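You operate a simulated robot arm through the tools that you are given. There is no shell and no other tool. Be economical: measure what you need, move in short steps, check, and stop when the job is done.

You run a simulated two-armed robot. Do the job below in one go: nothing can be reset, and whatever is moved stays where it is left.

JOB
Put the yellow key fob in the brown key box and the glasses case on the tray.
Fine: the fob goes in the box's drawer; hold the box steady while you open and shut it.
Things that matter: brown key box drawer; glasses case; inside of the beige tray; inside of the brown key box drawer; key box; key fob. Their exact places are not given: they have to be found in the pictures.

Only the result counts: the job must be done as asked and must still hold three seconds after the hand-in. Knocking over, shifting, dropping, spilling or breaking anything else fails it.

ROBOT AND FRAMES
Two 7-joint arms with two-finger parallel grippers on one trunk, on a base that drives. Base frame: it is fixed to the floor where the robot stands at the start and does not move with it; the origin is under the middle of the robot, x ahead of it, y to its left, z up; the surface under the hand at the start is at about z = 780. Lengths are in mm, angles in rad, forces in N, time in s.
The left shoulder is at the start at [50, 187, 1085], the right one opposite. With the tool pointing down near the work surface each hand reaches from about 100 to 660 mm from the robot's upright axis, wherever it stands, measured 20 degrees to its own side. Places, roughly: brown key box drawer [500, 100, 800]; inside of the beige tray [500, 2100, 800]; inside of the brown key box drawer [600, 100, 800]. Payload 3.43 kg a hand.
Tool frame (each hand has its own): the origin (TCP) lies between the finger pads and is the grasp point; the fingertips stand 30 mm ahead of it; z points along the fingers, y is the line along which they close. Largest opening 94 mm; finger width 28, thickness 10; the body of the gripper, 50 by 96 mm, starts 55 mm behind the TCP.
Orientation is that of the tool frame in the base frame, as a unit quaternion [x, y, z, w]. With the fingers straight down and closing along the base's y, the tool's x points along the base's -x, its y along +y and its z along -z.

CONTROLS
- The arms move only by the tool play_rows. It takes "left_targets", "right_targets" or both (then of equal length, played together; a hand with none holds still); each is a list of rows, each a list of 3 entries, a list of its own where there are three numbers: the finger opening in mm, from 0 to 94, then the shift along the tool's x, y, z in units of 250 mm (1.0 is 250 mm), then the turn, a rotation vector about the tool's x, y, z in units of 90 degrees (1.0 is 90 degrees). In form: [[hand, [dx, dy, dz], [ax, ay, az]], ...]. A call has 1 to 8 rows; each row is the pose to reach, as a shift and turn from the pose commanded when the call began, along the tool's axes at that moment. A call with a number of a shift or a turn outside -1 to 1 is refused whole. Each row takes 0.2 s and may step no farther than 50 mm and 0.15 rad from the row before; otherwise, or with a gripper value out of range, the whole call is refused. A pose out of reach is approached as far as the arm can. The call stops where the force on the tool passes 90 N (or 10 N more than at its start, if that is more) or the arm is blocked; 0.2 s more then pass. The fingers move at their own pace (about 153 mm/s each) and stop on an object; they squeeze with about 22 N. The grip force told is the motor's: it shows also when the fingers shut on nothing. Time passes only in rows, and 0.2 s behind the last, so rows that repeat a pose let the fingers close. The reply holds the time, the measured pose of the TCP, the force on the tool along the base axes, the opening and the grip force, in the units named above and with some noise, with the torque about the TCP (base axes, N m) and any sound that the robot's microphone picked up.
- Cameras (640 x 400 px; columns grow to the right, rows downward): "scene" is now at [141.3, 25.1, 1242.7]; the picture's right is [0.29, -0.96, 0.00], its down [-0.58, -0.18, -0.79] and it looks along [0.76, 0.23, -0.61] (base axes); focal length 214 px, centre (320, 200). "left" rides on the left gripper at [76, -14, -103] in its tool frame; the picture's right is [0.18, 0.98, 0.00], its down [-0.75, 0.14, -0.64] and it looks along [-0.63, 0.12, 0.77] (tool axes); focal length 243 px, centre (320, 200). "right" rides on the right gripper at [76, 14, -103] in its tool frame; the picture's right is [-0.18, 0.98, 0.00], its down [-0.75, -0.14, -0.64] and it looks along [-0.63, -0.12, 0.77] (tool axes); focal length 243 px, centre (320, 200).
- capture(camera): a new picture of that camera. It takes no simulated time.
- slide_trunk(by): slides the trunk up (or, below 0, down) by that many mm; the arms and the scene camera ride with it, the base frame stays. It gives what a move gives, with no picture.
- roll_base(legs): drives the robot by 1 to 6 legs, each [ahead, left, turn to the left] in mm, mm and rad, along the robot's own axes; the way and the turn of a leg run together, so that a leg with both is an arc; at most 1500 mm and 3.142 rad a leg. The arms and the cameras ride along, it lands a little off, and it stops where it bumps. It gives what a move gives.
- turn_head(pan, tilt): turns the head with the scene camera to pan (to the left, within 1.396 rad either way) and tilt (down, from -0.506 to 1.204), counted from straight ahead of the robot. It gives what a move gives.
- measure_at(camera, pixels): for up to 12 pixels [column, row] of the newest picture of that camera ("zoom" is the newest enlarged one), the place [x, y, z] in the base frame of the surface seen there, good to about 3 mm. It takes no simulated time.
- zoom(camera, box): a new picture of the part [left, top, right, bottom] of that camera's present view, enlarged. It takes no simulated time.
- hand_in(): hands the job in; it is judged then, once.

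Work in short steps. Measure before you move; look again where a grasp or a placing could have gone wrong, and mend it. You have 80 turns and 78 pictures in all, those below and enlarged ones among them. Open the grippers and draw the arms clear of the work before you hand the job in, unless the task says otherwise; then end with one line.

The tools are called after "Call:" as name(argument=value, ...) on one line, values as JSON. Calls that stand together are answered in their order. play_rows: Moves the arms, as the interface text tells. Its arguments: {"type":"object","properties":{"left_targets":{"type":"array","items":{"type":"array"}},"right_targets":{"type":"array","items":{"type":"array"}}},"required":[]} The other tools are called the same way: slide_trunk (by) slides the trunk up or down; roll_base (legs) drives the base; turn_head (pan, tilt) turns the head that bears the scene camera; capture (camera) takes a picture; measure_at (camera, pixels) gives the place of the surface under pixels of a picture; zoom (camera, box) takes an enlarged picture of a part of a camera's view; hand_in () hands the job in.

At the start:

```text
time: 0.0
left_ee_pos: [439.7, 237.5, 1005.9]
left_orientation: [-0.001, 1.0, 0.0, 0.0]
left_wrist_force: [0.5, 0.3, -0.5]
left_ft_torque: [-0.03, -0.01, 0.01]
left_finger_gap: 94.0
left_grip_force: 0.1
right_ee_pos: [333.0, -75.6, 1015.7]
right_orientation: [0.001, 1.0, 0.0, 0.0]
right_wrist_force: [-0.2, 0.0, 0.0]
right_ft_torque: [-0.01, 0.02, 0.02]
right_finger_gap: 94.0
right_grip_force: 0.0
trunk travel left (down, up): [-300.0, 132.0]
robot x, y, heading: [1.8, -0.4, 0.002]
head pan, tilt: [0.298, 0.658]
```

scene: 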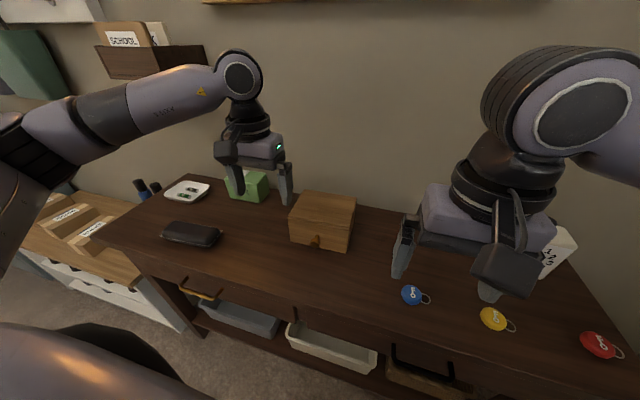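
right: 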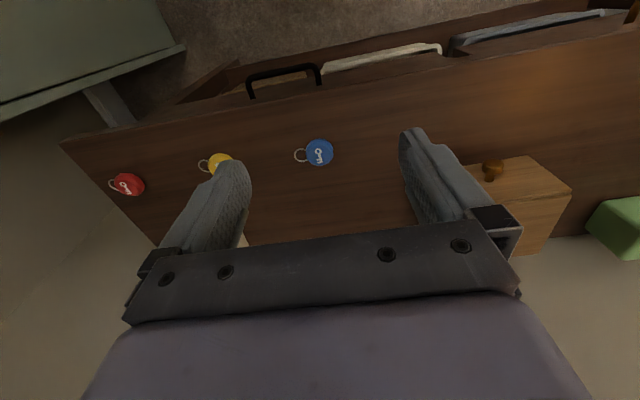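
left: 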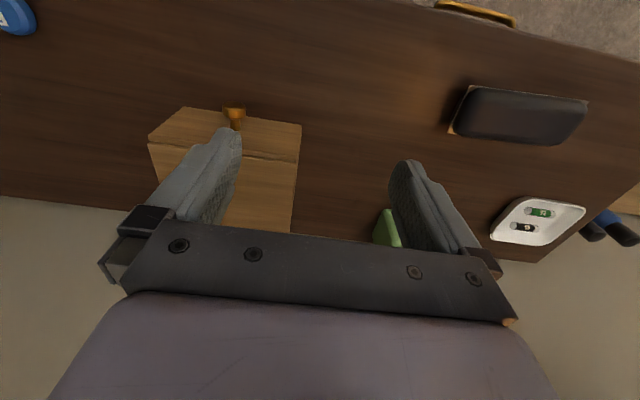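

The scene picture shows the key box near (322,220), the knob at (315,240), the yellow fob at (493,318) and the glasses case at (190,234). I'll measure these places first.

Call:
measure_at(camera="scene", pixels=[[493, 318], [511, 326], [315, 240], [291, 215], [348, 250], [356, 205], [306, 194], [190, 234], [163, 236], [219, 238], [187, 190], [412, 295]])

Call:
measure_at(camera="left", pixels=[[235, 112], [234, 124], [183, 108], [302, 125], [150, 137], [298, 155], [470, 90], [586, 102], [455, 132], [565, 142], [520, 115], [300, 60]])

Call:
zoom(camera="scene", box=[260, 170, 400, 270])

Call:
turn_head(pan=1.2, tilt=0.5)

Call:
capture(camera="scene")

```text
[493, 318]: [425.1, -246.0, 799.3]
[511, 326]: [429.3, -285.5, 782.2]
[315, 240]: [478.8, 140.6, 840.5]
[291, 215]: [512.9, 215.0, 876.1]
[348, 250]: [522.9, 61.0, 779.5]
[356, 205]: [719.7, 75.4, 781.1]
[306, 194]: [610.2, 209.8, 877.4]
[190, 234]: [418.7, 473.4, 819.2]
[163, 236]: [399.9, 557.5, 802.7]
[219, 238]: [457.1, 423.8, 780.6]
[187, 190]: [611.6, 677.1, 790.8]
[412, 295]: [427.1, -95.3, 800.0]
```

```text
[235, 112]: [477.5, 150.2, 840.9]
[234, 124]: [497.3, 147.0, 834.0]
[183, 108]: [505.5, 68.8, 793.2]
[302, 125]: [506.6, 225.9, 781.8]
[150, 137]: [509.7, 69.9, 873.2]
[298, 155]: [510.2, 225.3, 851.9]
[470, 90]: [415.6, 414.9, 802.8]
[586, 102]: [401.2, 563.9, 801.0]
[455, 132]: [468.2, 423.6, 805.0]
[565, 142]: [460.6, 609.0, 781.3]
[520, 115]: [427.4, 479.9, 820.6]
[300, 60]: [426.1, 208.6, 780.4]
```

```text
4.00 times, centred on (330, 220) of scene
```

zoom: 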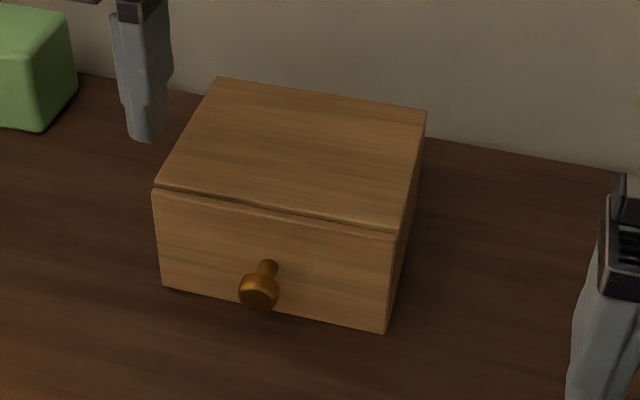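

```text
time: 1.2
left_ee_pos: [440.6, 236.7, 1006.6]
left_orientation: [-0.002, 1.0, 0.0, 0.0]
left_wrist_force: [0.3, 0.5, -0.1]
left_ft_torque: [0.01, 0.0, -0.01]
left_finger_gap: 94.1
left_grip_force: 0.0
right_ee_pos: [333.1, -75.0, 1015.3]
right_orientation: [0.001, 1.0, 0.001, 0.0]
right_wrist_force: [-0.3, -0.3, -0.3]
right_ft_torque: [-0.03, 0.02, 0.0]
right_finger_gap: 93.8
right_grip_force: 0.0
trunk travel left (down, up): [-300.0, 132.0]
robot x, y, heading: [-1.4, 1.1, 0.002]
head pan, tilt: [1.201, 0.499]
```

```text
73 pictures are left
```

scene: 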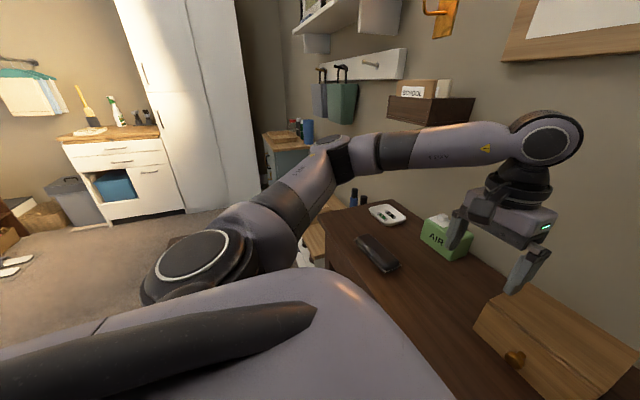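

The case lies at about (430,490), and the tray must be farther left. I'll turn the head to the box and measure its top and knob more closely.

Call:
turn_head(pan=0.25, tilt=0.75)

Call:
capture(camera="scene")

Call:
zoom(camera="scene", box=[260, 140, 400, 228])

```text
time: 2.4
left_ee_pos: [440.8, 237.8, 1006.5]
left_orientation: [-0.001, 1.0, 0.0, 0.0]
left_wrist_force: [-0.5, 0.5, 0.4]
left_ft_torque: [0.01, -0.03, 0.01]
left_finger_gap: 94.0
left_grip_force: 0.0
right_ee_pos: [332.8, -74.8, 1015.8]
right_orientation: [0.001, 1.0, 0.001, 0.0]
right_wrist_force: [1.0, -0.1, 0.2]
right_ft_torque: [0.0, 0.04, 0.0]
right_finger_gap: 93.7
right_grip_force: 0.0
trunk travel left (down, up): [-300.0, 132.0]
robot x, y, heading: [2.8, 2.4, -0.005]
head pan, tilt: [0.25, 0.75]
```

```text
72 pictures are left
```

scene: 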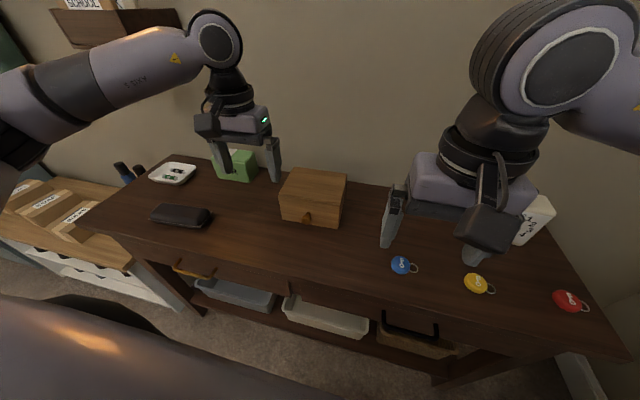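

```text
4.55 times, centred on (330, 184) of scene
```

zoom: 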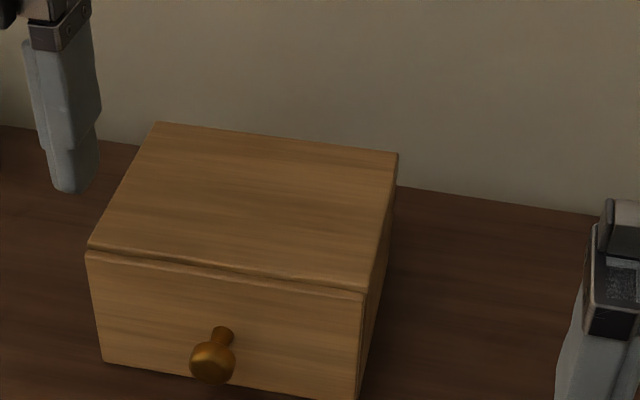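

The zoom shows the box top with corners near (157,124), (396,155), (362,290) and (90,247), and the knob at (213,360). I'll measure them.

Call:
measure_at(camera="zoom", pixels=[[160, 128], [392, 159], [358, 284], [96, 243], [230, 200], [213, 360], [225, 333], [194, 355], [234, 358], [213, 380], [100, 265], [420, 185]])

Call:
measure_at(camera="scene", pixels=[[475, 283], [466, 277], [486, 289], [490, 287], [475, 292], [478, 274], [152, 208], [210, 210], [182, 215], [205, 226], [156, 222], [402, 265]])

Call:
zoom(camera="right", box=[170, 130, 270, 193])

```text
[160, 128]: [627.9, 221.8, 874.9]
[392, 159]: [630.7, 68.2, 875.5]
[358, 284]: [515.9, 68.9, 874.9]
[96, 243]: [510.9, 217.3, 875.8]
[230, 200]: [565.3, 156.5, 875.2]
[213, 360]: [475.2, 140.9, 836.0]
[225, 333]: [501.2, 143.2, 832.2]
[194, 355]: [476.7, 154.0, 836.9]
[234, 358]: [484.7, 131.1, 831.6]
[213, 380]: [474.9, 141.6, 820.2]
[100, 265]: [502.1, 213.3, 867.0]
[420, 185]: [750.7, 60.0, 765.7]
```

```text
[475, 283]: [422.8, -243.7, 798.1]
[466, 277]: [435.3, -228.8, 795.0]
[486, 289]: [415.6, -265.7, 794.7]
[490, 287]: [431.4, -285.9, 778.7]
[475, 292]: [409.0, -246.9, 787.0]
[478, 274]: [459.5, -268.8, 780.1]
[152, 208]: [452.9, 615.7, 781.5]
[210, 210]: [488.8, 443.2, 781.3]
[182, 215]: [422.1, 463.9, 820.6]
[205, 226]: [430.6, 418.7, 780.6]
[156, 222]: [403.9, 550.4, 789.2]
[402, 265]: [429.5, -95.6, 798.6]
```

```text
6.35 times, centred on (220, 162) of right
```

zoom: 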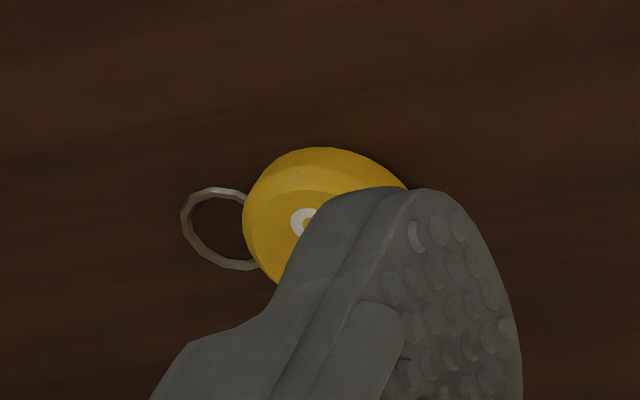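

The box spans about x 504–632, y 67–224, top z 876, and the knob is at about (483,143,832). I'll turn the left hand so its camera faces away and bring it over the rear of the lid with its fingers closed.

Call:
play_rows(left_targets=[[0, [-0.08, -0.03, 0], [0, 0, 0.09]], [0, [-0.16, -0.06, 0], [0, 0, 0.18]], [0, [-0.24, -0.09, 0], [0, 0, 0.27]], [0, [-0.32, -0.12, 0], [0, 0, 0.36]], [0, [-0.4, -0.15, 0], [0, 0, 0.45]], [0, [-0.48, -0.17, 0], [0, 0, 0.54]], [0, [-0.56, -0.19, 0], [0, 0, 0.63]], [0, [-0.64, -0.21, 0], [0, 0, 0.72]]])

```text
time: 4.2
left_ee_pos: [441.4, 136.1, 999.4]
left_orientation: [0.505, 0.863, -0.006, 0.013]
left_wrist_force: [0.7, -0.8, -0.6]
left_ft_torque: [0.07, 0.08, -0.01]
left_finger_gap: 0.0
left_grip_force: 21.9
left hand out of reach, approached as far as the arm can: row 5, 6, 7, 8
right_ee_pos: [336.9, -77.0, 1014.4]
right_orientation: [0.001, 1.0, 0.002, -0.002]
right_wrist_force: [0.4, -0.6, -0.3]
right_ft_torque: [0.07, 0.06, 0.03]
right_finger_gap: 93.9
right_grip_force: 0.1
trunk travel left (down, up): [-300.0, 132.0]
robot x, y, heading: [3.5, -5.3, -0.003]
head pan, tilt: [0.25, 0.75]
```

The left arm ran out of reach, so the robot likely needs to stand nearer. I'll look down at the table's front edge to see how much room the base has.

Call:
turn_head(pan=0.0, tilt=1.15)

Call:
capture(camera="scene")

Call:
measure_at(camera="scene", pixels=[[320, 200], [320, 230], [320, 250], [320, 270], [320, 290], [320, 320], [320, 350], [320, 380], [220, 250], [420, 250], [220, 300], [420, 300]])

```text
time: 5.1
left_ee_pos: [437.8, 138.1, 1001.2]
left_orientation: [0.503, 0.864, -0.007, 0.013]
left_wrist_force: [0.3, 0.7, -0.4]
left_ft_torque: [-0.03, 0.02, 0.03]
left_finger_gap: 0.0
left_grip_force: 22.4
right_ee_pos: [333.0, -74.9, 1016.2]
right_orientation: [0.0, 1.0, 0.0, 0.0]
right_wrist_force: [-0.5, 0.1, 0.1]
right_ft_torque: [-0.02, -0.05, 0.0]
right_finger_gap: 93.9
right_grip_force: 0.0
trunk travel left (down, up): [-300.0, 132.0]
robot x, y, heading: [-4.3, -0.4, -0.002]
head pan, tilt: [0.0, 1.15]
```

```text
69 pictures are left
```

scene: 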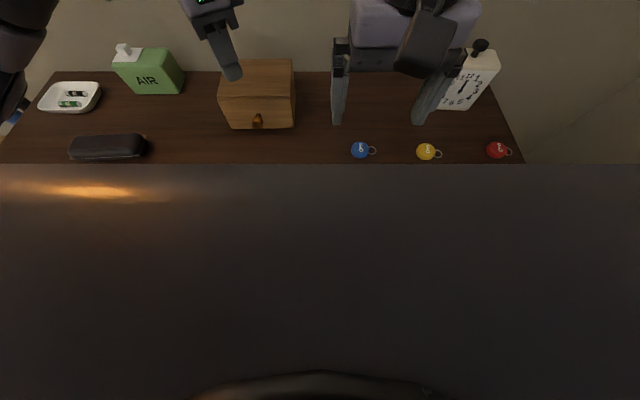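

```text
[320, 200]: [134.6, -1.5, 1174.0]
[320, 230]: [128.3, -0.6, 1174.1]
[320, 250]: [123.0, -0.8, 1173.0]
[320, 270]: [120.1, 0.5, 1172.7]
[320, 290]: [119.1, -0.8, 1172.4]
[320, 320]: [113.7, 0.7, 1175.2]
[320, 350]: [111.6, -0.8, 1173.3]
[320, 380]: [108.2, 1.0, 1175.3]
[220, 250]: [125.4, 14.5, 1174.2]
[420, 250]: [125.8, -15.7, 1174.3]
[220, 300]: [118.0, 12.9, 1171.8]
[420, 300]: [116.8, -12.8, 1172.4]
```

The body hides the front edge here, so I'll measure the table edge and what's below it in the right hand's starting picture.

Call:
measure_at(camera="right", pixels=[[300, 108], [300, 98], [420, 75], [285, 75], [400, 60], [380, 50], [260, 20], [530, 20], [120, 130], [70, 145]])

Call:
turn_head(pan=0.35, tilt=0.8)

Call:
capture(camera="scene")

```text
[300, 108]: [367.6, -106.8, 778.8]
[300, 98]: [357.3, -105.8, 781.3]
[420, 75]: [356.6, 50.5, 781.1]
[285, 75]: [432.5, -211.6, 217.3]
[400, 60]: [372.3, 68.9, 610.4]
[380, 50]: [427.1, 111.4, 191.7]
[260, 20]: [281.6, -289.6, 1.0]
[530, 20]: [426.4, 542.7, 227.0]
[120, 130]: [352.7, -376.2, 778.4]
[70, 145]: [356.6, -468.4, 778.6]
```

```text
time: 5.9
left_ee_pos: [438.4, 138.7, 1002.2]
left_orientation: [0.504, 0.864, -0.005, 0.013]
left_wrist_force: [-0.3, -0.6, 0.0]
left_ft_torque: [-0.01, 0.01, 0.0]
left_finger_gap: 0.1
left_grip_force: 22.1
right_ee_pos: [333.2, -73.9, 1015.6]
right_orientation: [0.002, 1.0, 0.0, -0.001]
right_wrist_force: [0.1, 0.3, 1.4]
right_ft_torque: [0.0, 0.05, -0.01]
right_finger_gap: 93.7
right_grip_force: 0.1
trunk travel left (down, up): [-300.0, 132.0]
robot x, y, heading: [5.8, 0.8, -0.001]
head pan, tilt: [0.351, 0.799]
```

```text
68 pictures are left
```

scene: 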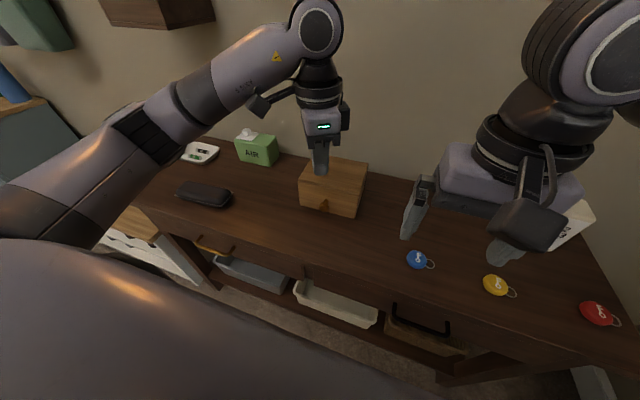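

The table edge is at x≈353, so there is little room to drive. Raising the trunk instead should give the arm more reach at lid height.

Call:
slide_trunk(by=110)

```text
time: 7.3
left_ee_pos: [438.4, 137.8, 1111.8]
left_orientation: [0.504, 0.863, -0.007, 0.013]
left_wrist_force: [-0.8, 0.1, 0.3]
left_ft_torque: [-0.01, -0.03, -0.03]
left_finger_gap: 0.0
left_grip_force: 21.8
right_ee_pos: [331.9, -75.7, 1126.4]
right_orientation: [0.001, 1.0, 0.0, 0.001]
right_wrist_force: [0.5, 0.2, -0.3]
right_ft_torque: [0.03, -0.03, -0.03]
right_finger_gap: 94.0
right_grip_force: 0.0
trunk travel left (down, up): [-410.0, 22.0]
robot x, y, heading: [-0.1, -3.8, 0.0]
head pan, tilt: [0.351, 0.799]
```

I'll bring the left hand straight down by 150 mm to see where the commanded pose now lies.

Call:
play_rows(left_targets=[[0, [0, 0, 0.15], [0, 0, 0]], [0, [0, 0, 0.3], [0, 0, 0]], [0, [0, 0, 0.45], [0, 0, 0]], [0, [0, 0, 0.6], [0, 0, 0]]])

```text
time: 8.3
left_ee_pos: [440.7, 133.8, 961.1]
left_orientation: [0.503, 0.864, -0.006, 0.015]
left_wrist_force: [0.2, 0.2, 0.3]
left_ft_torque: [0.01, 0.01, 0.01]
left_finger_gap: 0.0
left_grip_force: 22.4
left hand out of reach, approached as far as the arm can: row 3
right_ee_pos: [334.2, -75.1, 1126.6]
right_orientation: [0.001, 1.0, 0.001, 0.0]
right_wrist_force: [-0.3, -0.6, 0.1]
right_ft_torque: [0.0, -0.01, -0.01]
right_finger_gap: 94.1
right_grip_force: 0.1
trunk travel left (down, up): [-410.0, 22.0]
robot x, y, heading: [-1.2, 1.6, -0.005]
head pan, tilt: [0.351, 0.799]
```

The commanded pose follows the actual one. I'll try moving forward to above (590,175) at this height.

Call:
play_rows(left_targets=[[0, [-0.038, 0.15, 0], [0, 0, 0]], [0, [-0.076, 0.3, 0], [0, 0, 0]], [0, [-0.114, 0.45, 0], [0, 0, 0]], [0, [-0.152, 0.602, 0], [0, 0, 0]]])

```text
time: 9.3
left_ee_pos: [441.7, 133.1, 960.5]
left_orientation: [0.503, 0.864, -0.006, 0.014]
left_wrist_force: [-0.4, 0.7, -0.2]
left_ft_torque: [-0.01, 0.04, 0.05]
left_finger_gap: 0.0
left_grip_force: 21.9
left hand out of reach, approached as far as the arm can: row 1, 2, 3, 4
right_ee_pos: [333.9, -76.6, 1126.4]
right_orientation: [0.001, 1.0, 0.0, 0.0]
right_wrist_force: [0.3, 0.4, -0.3]
right_ft_torque: [0.03, -0.03, -0.01]
right_finger_gap: 94.0
right_grip_force: 0.0
trunk travel left (down, up): [-410.0, 22.0]
robot x, y, heading: [-1.1, -1.8, -0.0]
head pan, tilt: [0.351, 0.799]
```

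The wrist is at a joint limit with this turn. I'll turn it back the other way and shift slightly left.

Call:
play_rows(left_targets=[[0, [0.025, 0.014, 0], [0, 0, -0.084]], [0, [0.05, 0.028, 0], [0, 0, -0.168]], [0, [0.075, 0.042, 0], [0, 0, -0.252]], [0, [0.1, 0.056, 0], [0, 0, -0.336]], [0, [0.125, 0.07, 0], [0, 0, -0.42]], [0, [0.15, 0.084, 0], [0, 0, -0.504]], [0, [0.175, 0.098, 0], [0, 0, -0.588]], [0, [0.198, 0.112, 0], [0, 0, -0.672]]])

```text
time: 11.2
left_ee_pos: [438.8, 189.5, 959.7]
left_orientation: [0.0, 1.0, -0.012, 0.008]
left_wrist_force: [0.5, 0.5, -0.5]
left_ft_torque: [0.0, 0.02, 0.03]
left_finger_gap: 0.0
left_grip_force: 22.1
right_ee_pos: [332.8, -75.0, 1125.6]
right_orientation: [0.001, 1.0, 0.001, 0.0]
right_wrist_force: [0.5, -0.1, -1.1]
right_ft_torque: [0.01, 0.01, -0.01]
right_finger_gap: 94.0
right_grip_force: 0.0
trunk travel left (down, up): [-410.0, 22.0]
robot x, y, heading: [1.0, -3.4, -0.0]
head pan, tilt: [0.351, 0.799]
```

The normal orientation works again. Now I'll go forward to about (592,180) above the lid.

Call:
play_rows(left_targets=[[0, [-0.15, -0.01, 0], [0, 0, 0]], [0, [-0.3, -0.02, 0], [0, 0, 0]], [0, [-0.45, -0.03, 0], [0, 0, 0]], [0, [-0.612, -0.04, 0], [0, 0, 0]]])

```text
time: 12.2
left_ee_pos: [594.2, 179.1, 962.9]
left_orientation: [0.002, 1.0, -0.013, 0.008]
left_wrist_force: [0.1, 0.3, -0.5]
left_ft_torque: [0.0, -0.01, 0.01]
left_finger_gap: 0.0
left_grip_force: 22.4
right_ee_pos: [334.3, -75.8, 1125.0]
right_orientation: [0.001, 1.0, 0.001, -0.001]
right_wrist_force: [-0.3, 0.0, -0.6]
right_ft_torque: [-0.02, 0.01, 0.01]
right_finger_gap: 93.9
right_grip_force: 0.0
trunk travel left (down, up): [-410.0, 22.0]
robot x, y, heading: [0.9, -2.4, -0.003]
head pan, tilt: [0.351, 0.799]
```

The left hand is over the lid. Now I'll bring the right hand to a pre-grasp in front of the knob, tilted 45° forward so the two hands stay apart.

Call:
play_rows(right_targets=[[60, [-0.034, 0.109, 0.11], [0, -0.0625, 0]], [60, [-0.068, 0.218, 0.22], [0, -0.125, 0]], [60, [-0.102, 0.327, 0.33], [0, -0.1875, 0]], [60, [-0.136, 0.436, 0.44], [0, -0.25, 0]], [60, [-0.17, 0.545, 0.55], [0, -0.3125, 0]], [60, [-0.204, 0.654, 0.66], [0, -0.375, 0]], [60, [-0.238, 0.763, 0.77], [0, -0.4375, 0]], [60, [-0.272, 0.872, 0.88], [0, -0.5, 0]]])

Call:
capture(camera="scene")

Call:
capture(camera="right")

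```text
time: 14.2
left_ee_pos: [592.5, 180.1, 964.8]
left_orientation: [0.001, 1.0, -0.013, 0.009]
left_wrist_force: [1.7, -1.0, 0.0]
left_ft_torque: [0.03, -0.05, -0.01]
left_finger_gap: 0.0
left_grip_force: 22.0
right_ee_pos: [425.5, 125.0, 913.9]
right_orientation: [0.025, 0.92, -0.007, 0.39]
right_wrist_force: [0.8, 0.3, -0.7]
right_ft_torque: [0.0, 0.01, 0.0]
right_finger_gap: 60.0
right_grip_force: 0.0
trunk travel left (down, up): [-410.0, 22.0]
robot x, y, heading: [1.7, -2.8, -0.006]
head pan, tilt: [0.351, 0.799]
stopped in row 8 (right hand): the arm was blocked; the commanded pose is now the measured one
```

```text
67 pictures are left
```

scene: 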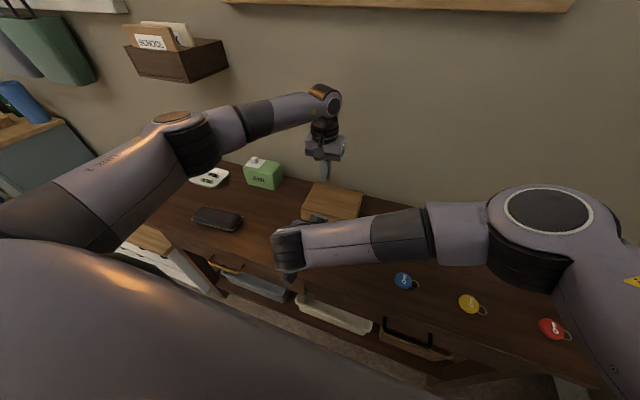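

```text
66 pictures are left
```

right: 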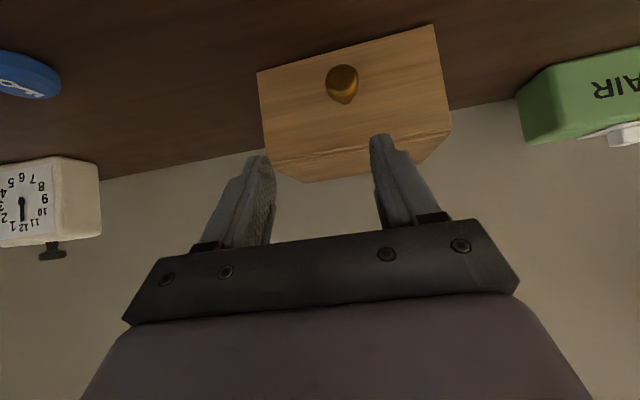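

The right hand stands at (425,125,914), tilted 46°. Knob seen at (342,82) in the right picture; I'll measure it.

Call:
measure_at(camera="right", pixels=[[342, 72], [328, 82], [357, 82], [342, 95], [345, 102], [300, 120], [400, 105], [350, 160]])

```text
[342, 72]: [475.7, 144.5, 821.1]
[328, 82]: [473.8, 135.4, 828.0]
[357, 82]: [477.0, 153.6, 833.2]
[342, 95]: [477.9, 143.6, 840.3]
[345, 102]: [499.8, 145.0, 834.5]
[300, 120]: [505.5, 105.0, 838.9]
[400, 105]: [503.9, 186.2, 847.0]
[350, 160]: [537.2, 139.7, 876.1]
```

The knob head is at about (479,144,831). I'll line up sideways, then advance along the fingers to straddle it.

Call:
play_rows(right_targets=[[60, [0.05, 0.041, 0], [0, 0, 0]], [60, [0.1, 0.082, 0], [0, 0, 0]], [60, [0.1, 0.082, 0.11], [0, 0, 0]], [60, [0.1, 0.082, 0.22], [0, 0, 0]], [60, [0.1, 0.082, 0.31], [0, 0, 0]]])

Call:
capture(camera="right")

```text
time: 15.6
left_ee_pos: [591.4, 179.8, 965.8]
left_orientation: [0.0, 1.0, -0.011, 0.01]
left_wrist_force: [0.0, -1.0, -0.3]
left_ft_torque: [-0.03, 0.0, -0.01]
left_finger_gap: 0.0
left_grip_force: 22.0
right_ee_pos: [511.0, 111.4, 866.9]
right_orientation: [0.055, 0.903, -0.021, 0.425]
right_wrist_force: [-9.6, 0.9, 32.3]
right_ft_torque: [1.14, -0.95, 0.78]
right_finger_gap: 59.8
right_grip_force: 0.1
trunk travel left (down, up): [-410.0, 22.0]
robot x, y, heading: [1.3, 0.1, -0.003]
head pan, tilt: [0.351, 0.799]
stopped in row 5 (right hand): the arm was blocked; the commanded pose is now the measured one
```

```text
65 pictures are left
```

right: 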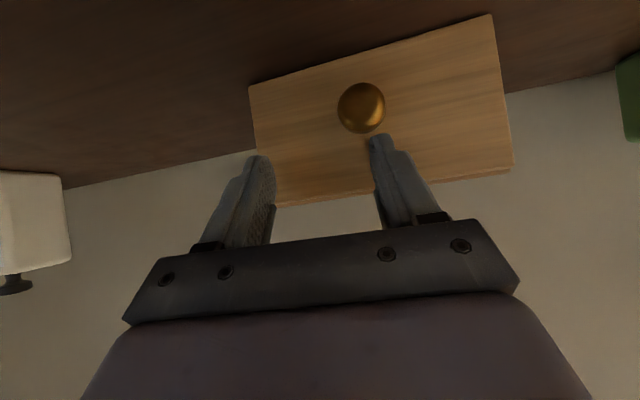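

The hand missed: it stopped at (511,111,867), touching the box's top edge. I'll back away along the fingers at once and check whether the box moved.

Call:
play_rows(right_targets=[[60, [0, 0, -0.12], [0, 0, 0]], [60, [0, 0, -0.24], [0, 0, 0]], [60, [0, 0, -0.36], [0, 0, 0]], [60, [0, 0, -0.5], [0, 0, 0]]])

Call:
zoom(camera="scene", box=[260, 150, 400, 238])

Call:
capture(camera="right")

```text
time: 16.6
left_ee_pos: [593.3, 180.2, 963.5]
left_orientation: [0.0, 1.0, -0.012, 0.009]
left_wrist_force: [0.5, 0.3, -0.4]
left_ft_torque: [0.01, 0.03, 0.01]
left_finger_gap: 0.0
left_grip_force: 21.9
right_ee_pos: [416.5, 117.8, 941.1]
right_orientation: [0.057, 0.907, -0.025, 0.416]
right_wrist_force: [0.6, -0.1, 0.0]
right_ft_torque: [-0.03, 0.02, 0.01]
right_finger_gap: 60.0
right_grip_force: 0.1
trunk travel left (down, up): [-410.0, 22.0]
robot x, y, heading: [-0.9, 1.5, 0.001]
head pan, tilt: [0.351, 0.799]
```

```text
4.55 times, centred on (330, 194) of scene
```

zoom: 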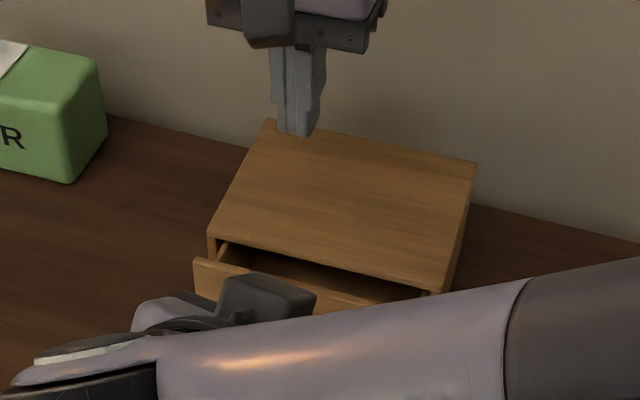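

```text
63 pictures are left
```

right: 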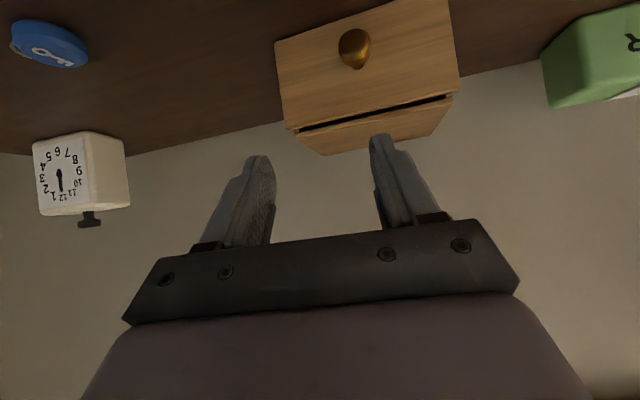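

The drawer has been dragged slightly open by the retreat. I'll measure where the box and drawer are now.

Call:
measure_at(camera="zoom", pixels=[[270, 124], [470, 166], [425, 288], [213, 231], [199, 265], [350, 200], [435, 293]])

Call:
measure_at(camera="right", pixels=[[354, 45], [300, 80], [430, 70], [283, 115], [292, 128], [440, 95], [450, 98], [400, 125]])

```text
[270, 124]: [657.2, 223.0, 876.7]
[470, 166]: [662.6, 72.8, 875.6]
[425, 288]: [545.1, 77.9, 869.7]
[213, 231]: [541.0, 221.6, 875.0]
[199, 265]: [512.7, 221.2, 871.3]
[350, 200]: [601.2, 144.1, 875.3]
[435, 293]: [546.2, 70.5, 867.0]
```

```text
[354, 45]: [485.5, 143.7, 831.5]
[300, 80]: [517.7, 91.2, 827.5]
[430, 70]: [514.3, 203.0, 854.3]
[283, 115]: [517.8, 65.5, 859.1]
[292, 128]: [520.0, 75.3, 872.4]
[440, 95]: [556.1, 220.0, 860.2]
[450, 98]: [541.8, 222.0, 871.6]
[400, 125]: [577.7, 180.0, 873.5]
```

The box was pushed back about 30 mm, still square to the wall; I'll mend that later. First I'll draw both hands up and clear so that I can drive left and put the box nearer the robot's middle.

Call:
play_rows(left_targets=[[0, [0, 0, -0.06], [0, 0, 0]], [0, [0, 0, -0.12], [0, 0, 0]], [0, [0.05, 0, -0.18], [0, 0, 0]], [0, [0.15, 0, -0.24], [0, 0, 0]], [0, [0.25, 0, -0.3], [0, 0, 0]], [0, [0.35, 0, -0.36], [0, 0, 0]], [0, [0.45, 0, -0.36], [0, 0, 0]], [0, [0.52, 0, -0.36], [0, 0, 0]]], right_targets=[[60, [-0.038, -0.102, -0.056], [-0.004, 0.068, -0.009]], [60, [-0.076, -0.205, -0.111], [-0.008, 0.136, -0.019]], [60, [-0.114, -0.307, -0.167], [-0.012, 0.205, -0.028]], [60, [-0.152, -0.41, -0.222], [-0.016, 0.273, -0.037]], [60, [-0.19, -0.512, -0.278], [-0.02, 0.341, -0.047]], [60, [-0.229, -0.615, -0.334], [-0.025, 0.41, -0.056]], [60, [-0.267, -0.717, -0.389], [-0.029, 0.478, -0.066]], [60, [-0.305, -0.82, -0.445], [-0.033, 0.546, -0.075]]])

Call:
roll_base(legs=[[0, 170, 0]])

Call:
turn_head(pan=0.0, tilt=0.85)

Call:
capture(camera="scene")

```text
time: 18.4
left_ee_pos: [462.4, 181.0, 1051.6]
left_orientation: [0.0, 1.0, -0.012, 0.008]
left_wrist_force: [-0.6, -0.5, -0.9]
left_ft_torque: [0.02, -0.04, -0.02]
left_finger_gap: 0.1
left_grip_force: 22.1
right_ee_pos: [354.6, -77.6, 1072.9]
right_orientation: [-0.005, 1.0, 0.002, 0.003]
right_wrist_force: [0.0, 0.4, -0.2]
right_ft_torque: [0.0, 0.01, 0.0]
right_finger_gap: 60.0
right_grip_force: 0.1
trunk travel left (down, up): [-410.0, 22.0]
robot x, y, heading: [0.2, -0.9, 0.001]
head pan, tilt: [0.351, 0.799]
```

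```text
time: 20.5
left_ee_pos: [462.5, 352.3, 1051.3]
left_orientation: [0.001, 1.0, -0.011, 0.009]
left_wrist_force: [0.1, -0.7, 0.3]
left_ft_torque: [-0.02, -0.01, -0.01]
left_finger_gap: 0.2
left_grip_force: 22.3
right_ee_pos: [356.3, 93.8, 1070.5]
right_orientation: [-0.006, 1.0, 0.001, 0.003]
right_wrist_force: [-0.4, 0.3, 0.0]
right_ft_torque: [-0.04, -0.04, 0.0]
right_finger_gap: 59.9
right_grip_force: 0.0
trunk travel left (down, up): [-410.0, 22.0]
robot x, y, heading: [-2.7, 168.4, -0.002]
head pan, tilt: [0.351, 0.799]
```

```text
time: 21.3
left_ee_pos: [461.9, 353.2, 1051.6]
left_orientation: [0.0, 1.0, -0.012, 0.008]
left_wrist_force: [0.0, 0.6, 0.3]
left_ft_torque: [0.01, 0.0, 0.01]
left_finger_gap: 0.0
left_grip_force: 21.6
right_ee_pos: [356.1, 93.5, 1071.9]
right_orientation: [-0.006, 1.0, 0.001, 0.003]
right_wrist_force: [-0.3, 0.2, 0.5]
right_ft_torque: [0.02, 0.0, 0.0]
right_finger_gap: 60.2
right_grip_force: 0.2
trunk travel left (down, up): [-410.0, 22.0]
robot x, y, heading: [0.8, 170.5, 0.003]
head pan, tilt: [0.0, 0.85]
```

```text
62 pictures are left
```

scene: 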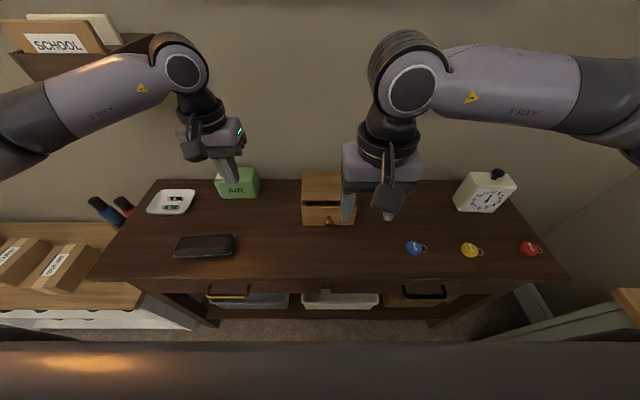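

The view shows the drawer slightly ajar and both hands clear. I'll bring the right hand, tilted inward 30° with its fingers closed, to just above the lid at about (600,80).

Call:
play_rows(right_targets=[[0, [-0.12, -0.007, 0.03], [-0.042, 0, 0]], [0, [-0.24, -0.014, 0.08], [-0.083, 0, 0]], [0, [-0.37, -0.021, 0.15], [-0.125, 0, 0]], [0, [-0.49, -0.028, 0.23], [-0.167, 0, 0]], [0, [-0.61, -0.035, 0.31], [-0.208, 0, 0]], [0, [-0.73, -0.042, 0.39], [-0.25, 0, 0]], [0, [-0.85, -0.049, 0.47], [-0.291, 0, 0]], [0, [-0.976, -0.056, 0.544], [-0.333, 0, 0]]])

```text
time: 23.1
left_ee_pos: [463.6, 353.1, 1050.8]
left_orientation: [0.0, 1.0, -0.012, 0.008]
left_wrist_force: [0.8, -0.4, -0.4]
left_ft_torque: [0.0, 0.0, 0.02]
left_finger_gap: 0.0
left_grip_force: 22.3
right_ee_pos: [600.2, 83.9, 936.7]
right_orientation: [-0.007, 0.965, 0.261, 0.001]
right_wrist_force: [0.3, -0.8, -0.1]
right_ft_torque: [0.0, -0.01, 0.01]
right_finger_gap: 0.0
right_grip_force: 22.1
trunk travel left (down, up): [-410.0, 22.0]
robot x, y, heading: [0.9, 168.4, -0.0]
head pan, tilt: [0.0, 0.85]
```

The right hand is in place above the lid. Now the left hand goes to its pre-grasp above the knob, tilted 20° the other way and open.

Call:
play_rows(left_targets=[[60, [-0.012, -0.091, 0.07], [0.028, 0, 0]], [60, [-0.024, -0.182, 0.14], [0.056, 0, 0]], [60, [-0.036, -0.273, 0.22], [0.083, 0, 0]], [60, [-0.048, -0.364, 0.29], [0.111, 0, 0]], [60, [-0.06, -0.455, 0.36], [0.139, 0, 0]], [60, [-0.072, -0.546, 0.43], [0.167, 0, 0]], [60, [-0.084, -0.637, 0.51], [0.194, 0, 0]], [60, [-0.096, -0.728, 0.58], [0.222, 0, 0]]])

Call:
capture(camera="left")

Call:
capture(camera="scene")

```text
time: 24.9
left_ee_pos: [488.2, 167.0, 911.0]
left_orientation: [0.0, 0.983, -0.186, 0.008]
left_wrist_force: [-0.2, 0.3, 1.3]
left_ft_torque: [0.0, -0.02, 0.0]
left_finger_gap: 60.0
left_grip_force: 0.0
right_ee_pos: [601.4, 82.5, 937.1]
right_orientation: [-0.006, 0.966, 0.26, 0.0]
right_wrist_force: [0.7, 0.2, -0.2]
right_ft_torque: [0.0, 0.01, 0.01]
right_finger_gap: 0.2
right_grip_force: 22.8
trunk travel left (down, up): [-410.0, 22.0]
robot x, y, heading: [-0.1, 169.7, 0.0]
head pan, tilt: [0.0, 0.85]
```

```text
61 pictures are left
```

left: 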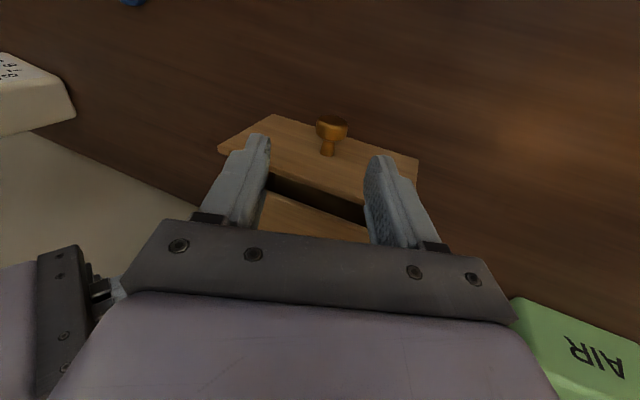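

```text
60 pictures are left
```

scene: 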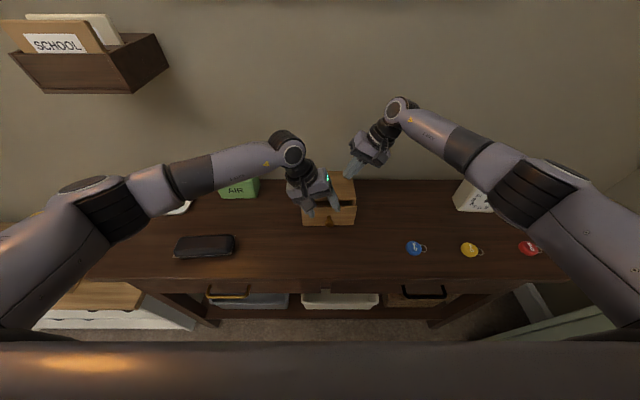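

Call:
measure_at(camera="left", pixels=[[331, 123], [319, 128], [346, 128], [328, 150], [300, 150], [390, 165], [340, 180], [330, 212]])

```text
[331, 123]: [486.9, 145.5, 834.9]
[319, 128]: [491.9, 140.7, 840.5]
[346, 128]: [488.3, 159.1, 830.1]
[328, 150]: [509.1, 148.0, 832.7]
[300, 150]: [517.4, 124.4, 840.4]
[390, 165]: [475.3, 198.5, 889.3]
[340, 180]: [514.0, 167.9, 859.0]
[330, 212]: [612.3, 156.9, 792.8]
```

The knob head centres at about (490,147,831). I'll line the left hand up and descend over it with the fingers open, not yet closing.

Call:
play_rows(left_targets=[[60, [0.004, 0.042, 0.0], [0, 0, 0]], [60, [0.004, 0.042, 0.1], [0, 0, 0]], [60, [0.004, 0.042, 0.2], [0, 0, 0]], [60, [0.004, 0.042, 0.289], [0, 0, 0]]])

Call:
capture(camera="left")

```text
time: 25.9
left_ee_pos: [489.1, 150.2, 840.3]
left_orientation: [0.002, 0.982, -0.186, 0.009]
left_wrist_force: [0.0, 0.0, 0.2]
left_ft_torque: [-0.01, 0.02, -0.01]
left_finger_gap: 60.1
left_grip_force: 0.1
right_ee_pos: [600.5, 82.2, 937.3]
right_orientation: [-0.007, 0.966, 0.26, 0.001]
right_wrist_force: [0.2, 1.2, 1.0]
right_ft_torque: [-0.04, 0.0, 0.0]
right_finger_gap: 0.0
right_grip_force: 21.8
trunk travel left (down, up): [-410.0, 22.0]
robot x, y, heading: [2.3, 169.1, 0.001]
head pan, tilt: [0.0, 0.85]
```

```text
59 pictures are left
```

left: 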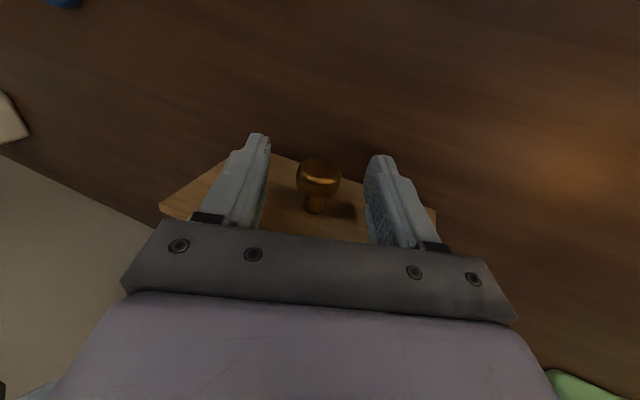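

The knob sits between the fingers. I'll close the left hand on it and lower the right hand gently until it touches the lid.

Call:
play_rows(left_targets=[[0, [0, 0, 0], [0, 0, 0]], [0, [0, 0, 0], [0, 0, 0]], [0, [0, 0, 0], [0, 0, 0]], [0, [0, 0, 0], [0, 0, 0]]], right_targets=[[0, [0, -0.02, 0.035], [0, 0, 0]], [0, [0, -0.04, 0.07], [0, 0, 0]], [0, [0, -0.052, 0.09], [0, 0, 0]], [0, [0, -0.064, 0.111], [0, 0, 0]]])

```text
time: 26.9
left_ee_pos: [488.3, 149.1, 840.8]
left_orientation: [0.002, 0.982, -0.187, 0.009]
left_wrist_force: [0.6, -1.2, 0.1]
left_ft_torque: [-0.01, -0.06, -0.02]
left_finger_gap: 24.9
left_grip_force: 22.2
right_ee_pos: [600.6, 84.1, 905.6]
right_orientation: [-0.008, 0.966, 0.259, 0.0]
right_wrist_force: [-0.2, -0.5, -0.4]
right_ft_torque: [0.01, 0.02, 0.0]
right_finger_gap: 0.0
right_grip_force: 21.8
trunk travel left (down, up): [-410.0, 22.0]
robot x, y, heading: [-1.0, 170.6, 0.006]
head pan, tilt: [0.0, 0.85]
```

The knob is gripped at 24.9 mm. I'll lower the right hand a few more millimetres to press.

Call:
play_rows(right_targets=[[0, [0, -0.008, 0.0139], [0, 0, 0]], [0, [0, -0.014, 0.0243], [0, 0, 0]], [0, [0, -0.014, 0.0243], [0, 0, 0]]])

```text
time: 27.7
left_ee_pos: [486.4, 150.0, 840.3]
left_orientation: [0.001, 0.983, -0.184, 0.009]
left_wrist_force: [-0.4, -1.4, -9.6]
left_ft_torque: [0.05, 0.36, -0.22]
left_finger_gap: 24.6
left_grip_force: 22.0
right_ee_pos: [600.3, 83.8, 905.5]
right_orientation: [-0.008, 0.965, 0.264, 0.004]
right_wrist_force: [-4.8, -3.8, 33.3]
right_ft_torque: [0.14, 0.37, 0.01]
right_finger_gap: 0.0
right_grip_force: 22.3
trunk travel left (down, up): [-410.0, 22.0]
robot x, y, heading: [-0.2, 167.1, 0.001]
head pan, tilt: [0.0, 0.85]
```

The press is 33 N. Now I'll draw both hands together 30 mm toward the robot to bring the box back to where it stood.

Call:
play_rows(left_targets=[[0, [0.02, 0, 0], [0, 0, 0]], [0, [0.04, 0, 0], [0, 0, 0]], [0, [0.06, 0, 0], [0, 0, 0]], [0, [0.08, 0, 0], [0, 0, 0]], [0, [0.1, 0, 0], [0, 0, 0]], [0, [0.12, 0, 0], [0, 0, 0]]], right_targets=[[0, [0.02, 0, 0], [0, 0, 0]], [0, [0.04, 0, 0], [0, 0, 0]], [0, [0.06, 0, 0], [0, 0, 0]], [0, [0.08, 0, 0], [0, 0, 0]], [0, [0.1, 0, 0], [0, 0, 0]], [0, [0.12, 0, 0], [0, 0, 0]]])

Call:
zoom(camera="scene", box=[260, 150, 400, 238])

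```text
time: 29.1
left_ee_pos: [459.1, 149.8, 841.7]
left_orientation: [0.001, 0.982, -0.187, 0.01]
left_wrist_force: [0.8, -3.4, -5.9]
left_ft_torque: [-0.11, 0.05, -0.1]
left_finger_gap: 24.9
left_grip_force: 22.6
right_ee_pos: [571.7, 83.8, 904.7]
right_orientation: [-0.007, 0.965, 0.263, 0.006]
right_wrist_force: [9.2, 3.8, 29.4]
right_ft_torque: [0.32, 0.02, -0.06]
right_finger_gap: 0.0
right_grip_force: 22.0
trunk travel left (down, up): [-410.0, 22.0]
robot x, y, heading: [-0.9, 163.4, -0.002]
head pan, tilt: [0.0, 0.85]
```

```text
4.55 times, centred on (330, 194) of scene
```

zoom: 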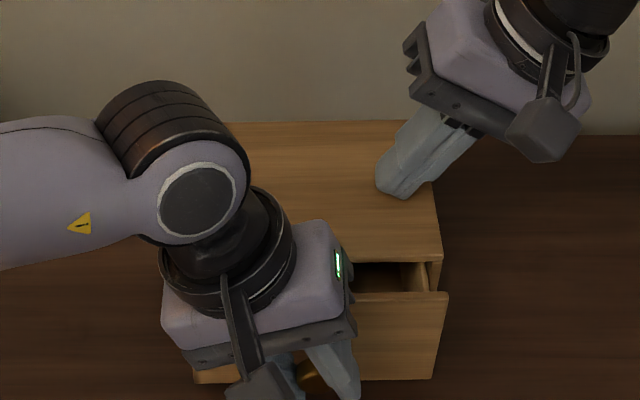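

Call:
measure_at(camera="zoom", pixels=[[250, 126], [350, 126], [400, 257], [438, 256], [436, 200], [445, 297], [380, 298], [400, 270]])

```text
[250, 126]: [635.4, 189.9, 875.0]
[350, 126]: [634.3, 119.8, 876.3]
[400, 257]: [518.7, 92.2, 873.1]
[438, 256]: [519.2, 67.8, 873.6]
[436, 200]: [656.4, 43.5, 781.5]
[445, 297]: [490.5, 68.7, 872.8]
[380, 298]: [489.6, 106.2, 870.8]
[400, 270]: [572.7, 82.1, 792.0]
```

The box slid back with the hand to within about 5 mm of its first place, and y is unchanged. Now I'll hold the lid with the right hand and pull the drawer 60 mm further with the left.

Call:
play_rows(left_targets=[[0, [0.04, 0, 0], [0, 0, 0]], [0, [0.08, 0, 0], [0, 0, 0]], [0, [0.12, 0, 0], [0, 0, 0]], [0, [0.16, 0, 0], [0, 0, 0]], [0, [0.2, 0, 0], [0, 0, 0]], [0, [0.24, 0, 0], [0, 0, 0]]])

Call:
zoom(camera="scene", box=[260, 150, 400, 238])

```text
time: 30.5
left_ee_pos: [397.4, 149.8, 841.4]
left_orientation: [0.002, 0.982, -0.188, 0.01]
left_wrist_force: [0.8, -5.3, 4.2]
left_ft_torque: [-0.15, 0.09, -0.19]
left_finger_gap: 25.0
left_grip_force: 21.6
right_ee_pos: [572.2, 82.3, 905.2]
right_orientation: [-0.007, 0.965, 0.263, 0.007]
right_wrist_force: [6.0, 4.2, 29.9]
right_ft_torque: [0.31, 0.07, -0.06]
right_finger_gap: 0.1
right_grip_force: 22.4
trunk travel left (down, up): [-410.0, 22.0]
robot x, y, heading: [-0.4, 167.8, 0.004]
head pan, tilt: [0.0, 0.85]
```

```text
4.55 times, centred on (330, 194) of scene
```

zoom: 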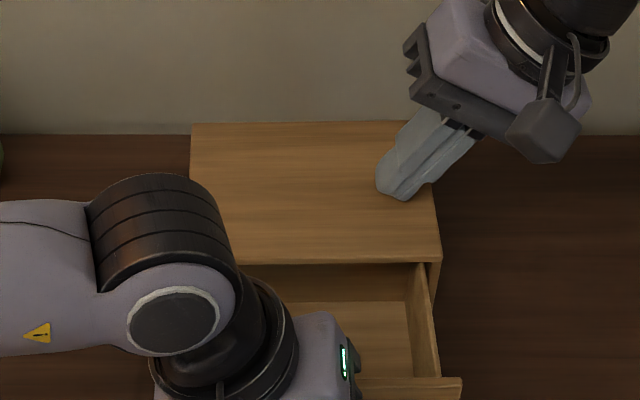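

The drawer is open and the box stayed put. I'll measure the lid and the drawer's inside.

Call:
measure_at(camera="zoom", pixels=[[196, 126], [350, 124], [438, 258], [250, 260], [360, 330], [340, 285], [440, 383], [430, 370], [425, 300], [412, 300]])

```text
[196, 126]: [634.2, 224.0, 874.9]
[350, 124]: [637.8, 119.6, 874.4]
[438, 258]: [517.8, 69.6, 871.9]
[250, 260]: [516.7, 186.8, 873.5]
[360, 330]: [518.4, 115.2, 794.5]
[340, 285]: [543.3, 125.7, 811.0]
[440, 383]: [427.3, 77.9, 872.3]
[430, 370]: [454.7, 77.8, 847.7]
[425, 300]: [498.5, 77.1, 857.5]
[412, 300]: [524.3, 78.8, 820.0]
```

The box needs about 5 mm more. I'll draw both hands 6 mm toward the robot, then lift the right hand off the lid.

Call:
play_rows(left_targets=[[0, [0.012, 0, 0], [0, 0, 0]], [0, [0.026, 0, 0], [0, 0, 0]], [0, [0.026, 0, 0], [0, 0, 0]], [0, [0.026, 0, 0], [0, 0, 0]], [0, [0.026, 0, 0], [0, 0, 0]]], right_targets=[[0, [0.012, 0, 0], [0, 0, 0]], [0, [0.026, 0, 0], [0, 0, 0]], [0, [0.026, 0, 0], [0, 0, 0]], [0, [0.026, 0.05, -0.087], [0, 0, 0]], [0, [0.026, 0.1, -0.173], [0, 0, 0]]])

Call:
zoom(camera="scene", box=[260, 150, 400, 238])

Call:
measure_at(camera="zoom", pixels=[[196, 128], [350, 126], [438, 258], [250, 260]])

```text
time: 31.7
left_ee_pos: [391.3, 151.7, 837.8]
left_orientation: [0.001, 0.983, -0.185, 0.007]
left_wrist_force: [-0.4, 1.8, 0.7]
left_ft_torque: [0.03, -0.03, 0.17]
left_finger_gap: 24.7
left_grip_force: 21.9
right_ee_pos: [563.3, 81.2, 947.9]
right_orientation: [-0.006, 0.966, 0.258, 0.001]
right_wrist_force: [-0.5, 0.7, 0.7]
right_ft_torque: [0.01, -0.03, 0.04]
right_finger_gap: 0.0
right_grip_force: 22.2
trunk travel left (down, up): [-410.0, 22.0]
robot x, y, heading: [-2.6, 176.2, 0.004]
head pan, tilt: [0.0, 0.85]
```

```text
4.55 times, centred on (330, 194) of scene
```

zoom: 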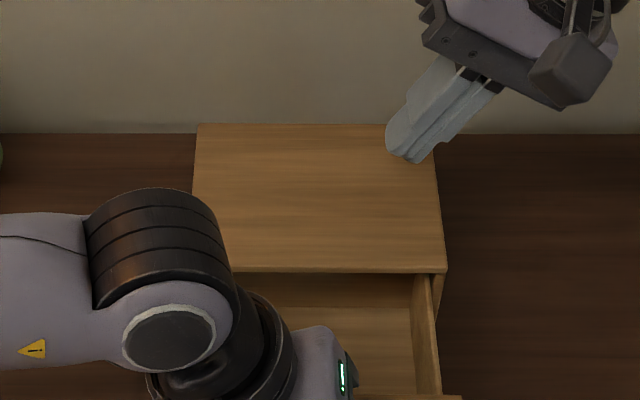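

```text
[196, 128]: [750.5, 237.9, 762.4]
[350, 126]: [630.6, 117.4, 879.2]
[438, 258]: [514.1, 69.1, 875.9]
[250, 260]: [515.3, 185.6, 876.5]
```

The box is back where it was. Now the left hand opens and withdraws from the knob while the right hand swings toward the fob and straightens.

Call:
play_rows(left_targets=[[60, [0, 0, 0], [0, 0, 0]], [60, [0, 0, 0], [0, 0, 0]], [60, [0, 0, -0.12], [0, 0, 0]], [60, [0, 0, -0.24], [0, 0, 0]], [60, [0, 0, -0.36], [0, 0, 0]], [60, [0, 0.15, -0.48], [0, 0, 0]], [60, [0, 0.3, -0.6], [0, 0, 0]], [60, [0, 0.45, -0.7], [0, 0, 0]]], right_targets=[[0, [0.06, -0.1, -0.058], [0.042, 0, 0]], [0, [0.12, -0.2, -0.115], [0.083, 0, 0]], [0, [0.18, -0.3, -0.173], [0.125, 0, 0]], [0, [0.24, -0.4, -0.23], [0.167, 0, 0]], [0, [0.3, -0.5, -0.288], [0.208, 0, 0]], [30, [0.36, -0.6, -0.345], [0.25, 0, 0]], [60, [0.42, -0.7, -0.403], [0.291, 0, 0]], [70, [0.48, -0.797, -0.46], [0.333, 0, 0]]])

```text
time: 33.5
left_ee_pos: [390.8, 319.7, 960.2]
left_orientation: [0.001, 0.983, -0.185, 0.008]
left_wrist_force: [0.5, -0.1, 0.5]
left_ft_torque: [0.01, 0.01, 0.03]
left_finger_gap: 60.3
left_grip_force: 0.1
right_ee_pos: [446.7, -148.8, 947.0]
right_orientation: [-0.006, 1.0, 0.001, 0.002]
right_wrist_force: [0.4, 0.2, -0.1]
right_ft_torque: [0.02, 0.03, -0.04]
right_finger_gap: 69.8
right_grip_force: 0.1
trunk travel left (down, up): [-410.0, 22.0]
robot x, y, heading: [-2.5, 168.9, 0.003]
head pan, tilt: [0.0, 0.85]
```

Now I'll move the right hand over the fob and turn it so that the fingers close along x, clear of the ring.

Call:
play_rows(right_targets=[[70, [0.011, -0.048, 0.02], [0, 0, 0.094]], [70, [0.022, -0.096, 0.04], [0, 0, 0.188]], [70, [0.033, -0.144, 0.06], [0, 0, 0.282]], [70, [0.044, -0.192, 0.08], [0, 0, 0.376]], [70, [0.055, -0.24, 0.1], [0, 0, 0.47]], [70, [0.066, -0.288, 0.12], [0, 0, 0.564]], [70, [0.077, -0.336, 0.14], [0, 0, 0.658]], [70, [0.088, -0.384, 0.16], [0, 0, 0.75]]])

Call:
capture(camera="right")

Call:
capture(camera="scene")

```text
time: 35.3
left_ee_pos: [391.6, 319.3, 960.4]
left_orientation: [0.001, 0.983, -0.185, 0.008]
left_wrist_force: [0.3, -0.6, 0.0]
left_ft_torque: [0.01, -0.01, -0.02]
left_finger_gap: 60.0
left_grip_force: 0.0
right_ee_pos: [426.5, -246.0, 906.9]
right_orientation: [0.552, 0.834, 0.003, 0.002]
right_wrist_force: [0.4, 0.2, 0.3]
right_ft_torque: [-0.02, 0.02, -0.03]
right_finger_gap: 69.9
right_grip_force: 0.1
trunk travel left (down, up): [-410.0, 22.0]
robot x, y, heading: [0.3, 169.2, 0.001]
head pan, tilt: [0.0, 0.85]
```

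```text
55 pictures are left
```

right: 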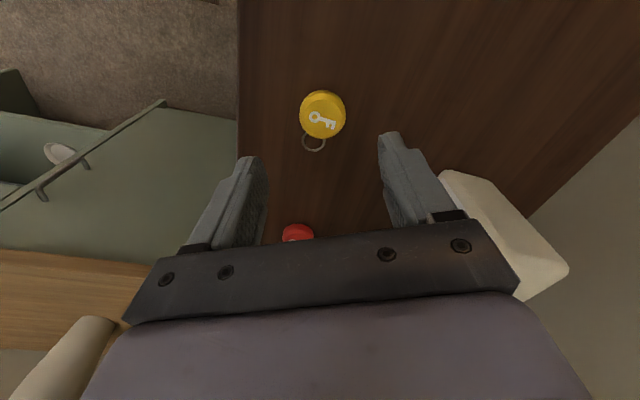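

```text
54 pictures are left
```

scene: 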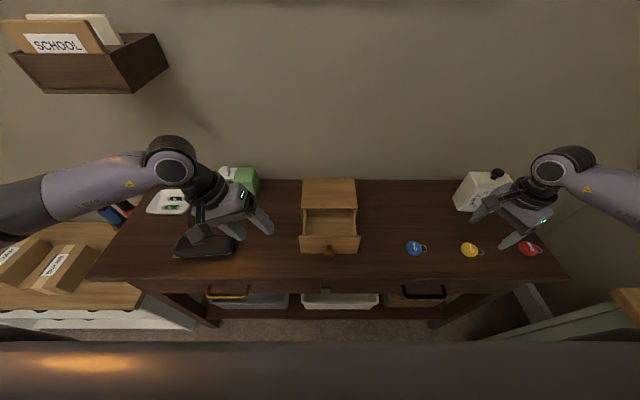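

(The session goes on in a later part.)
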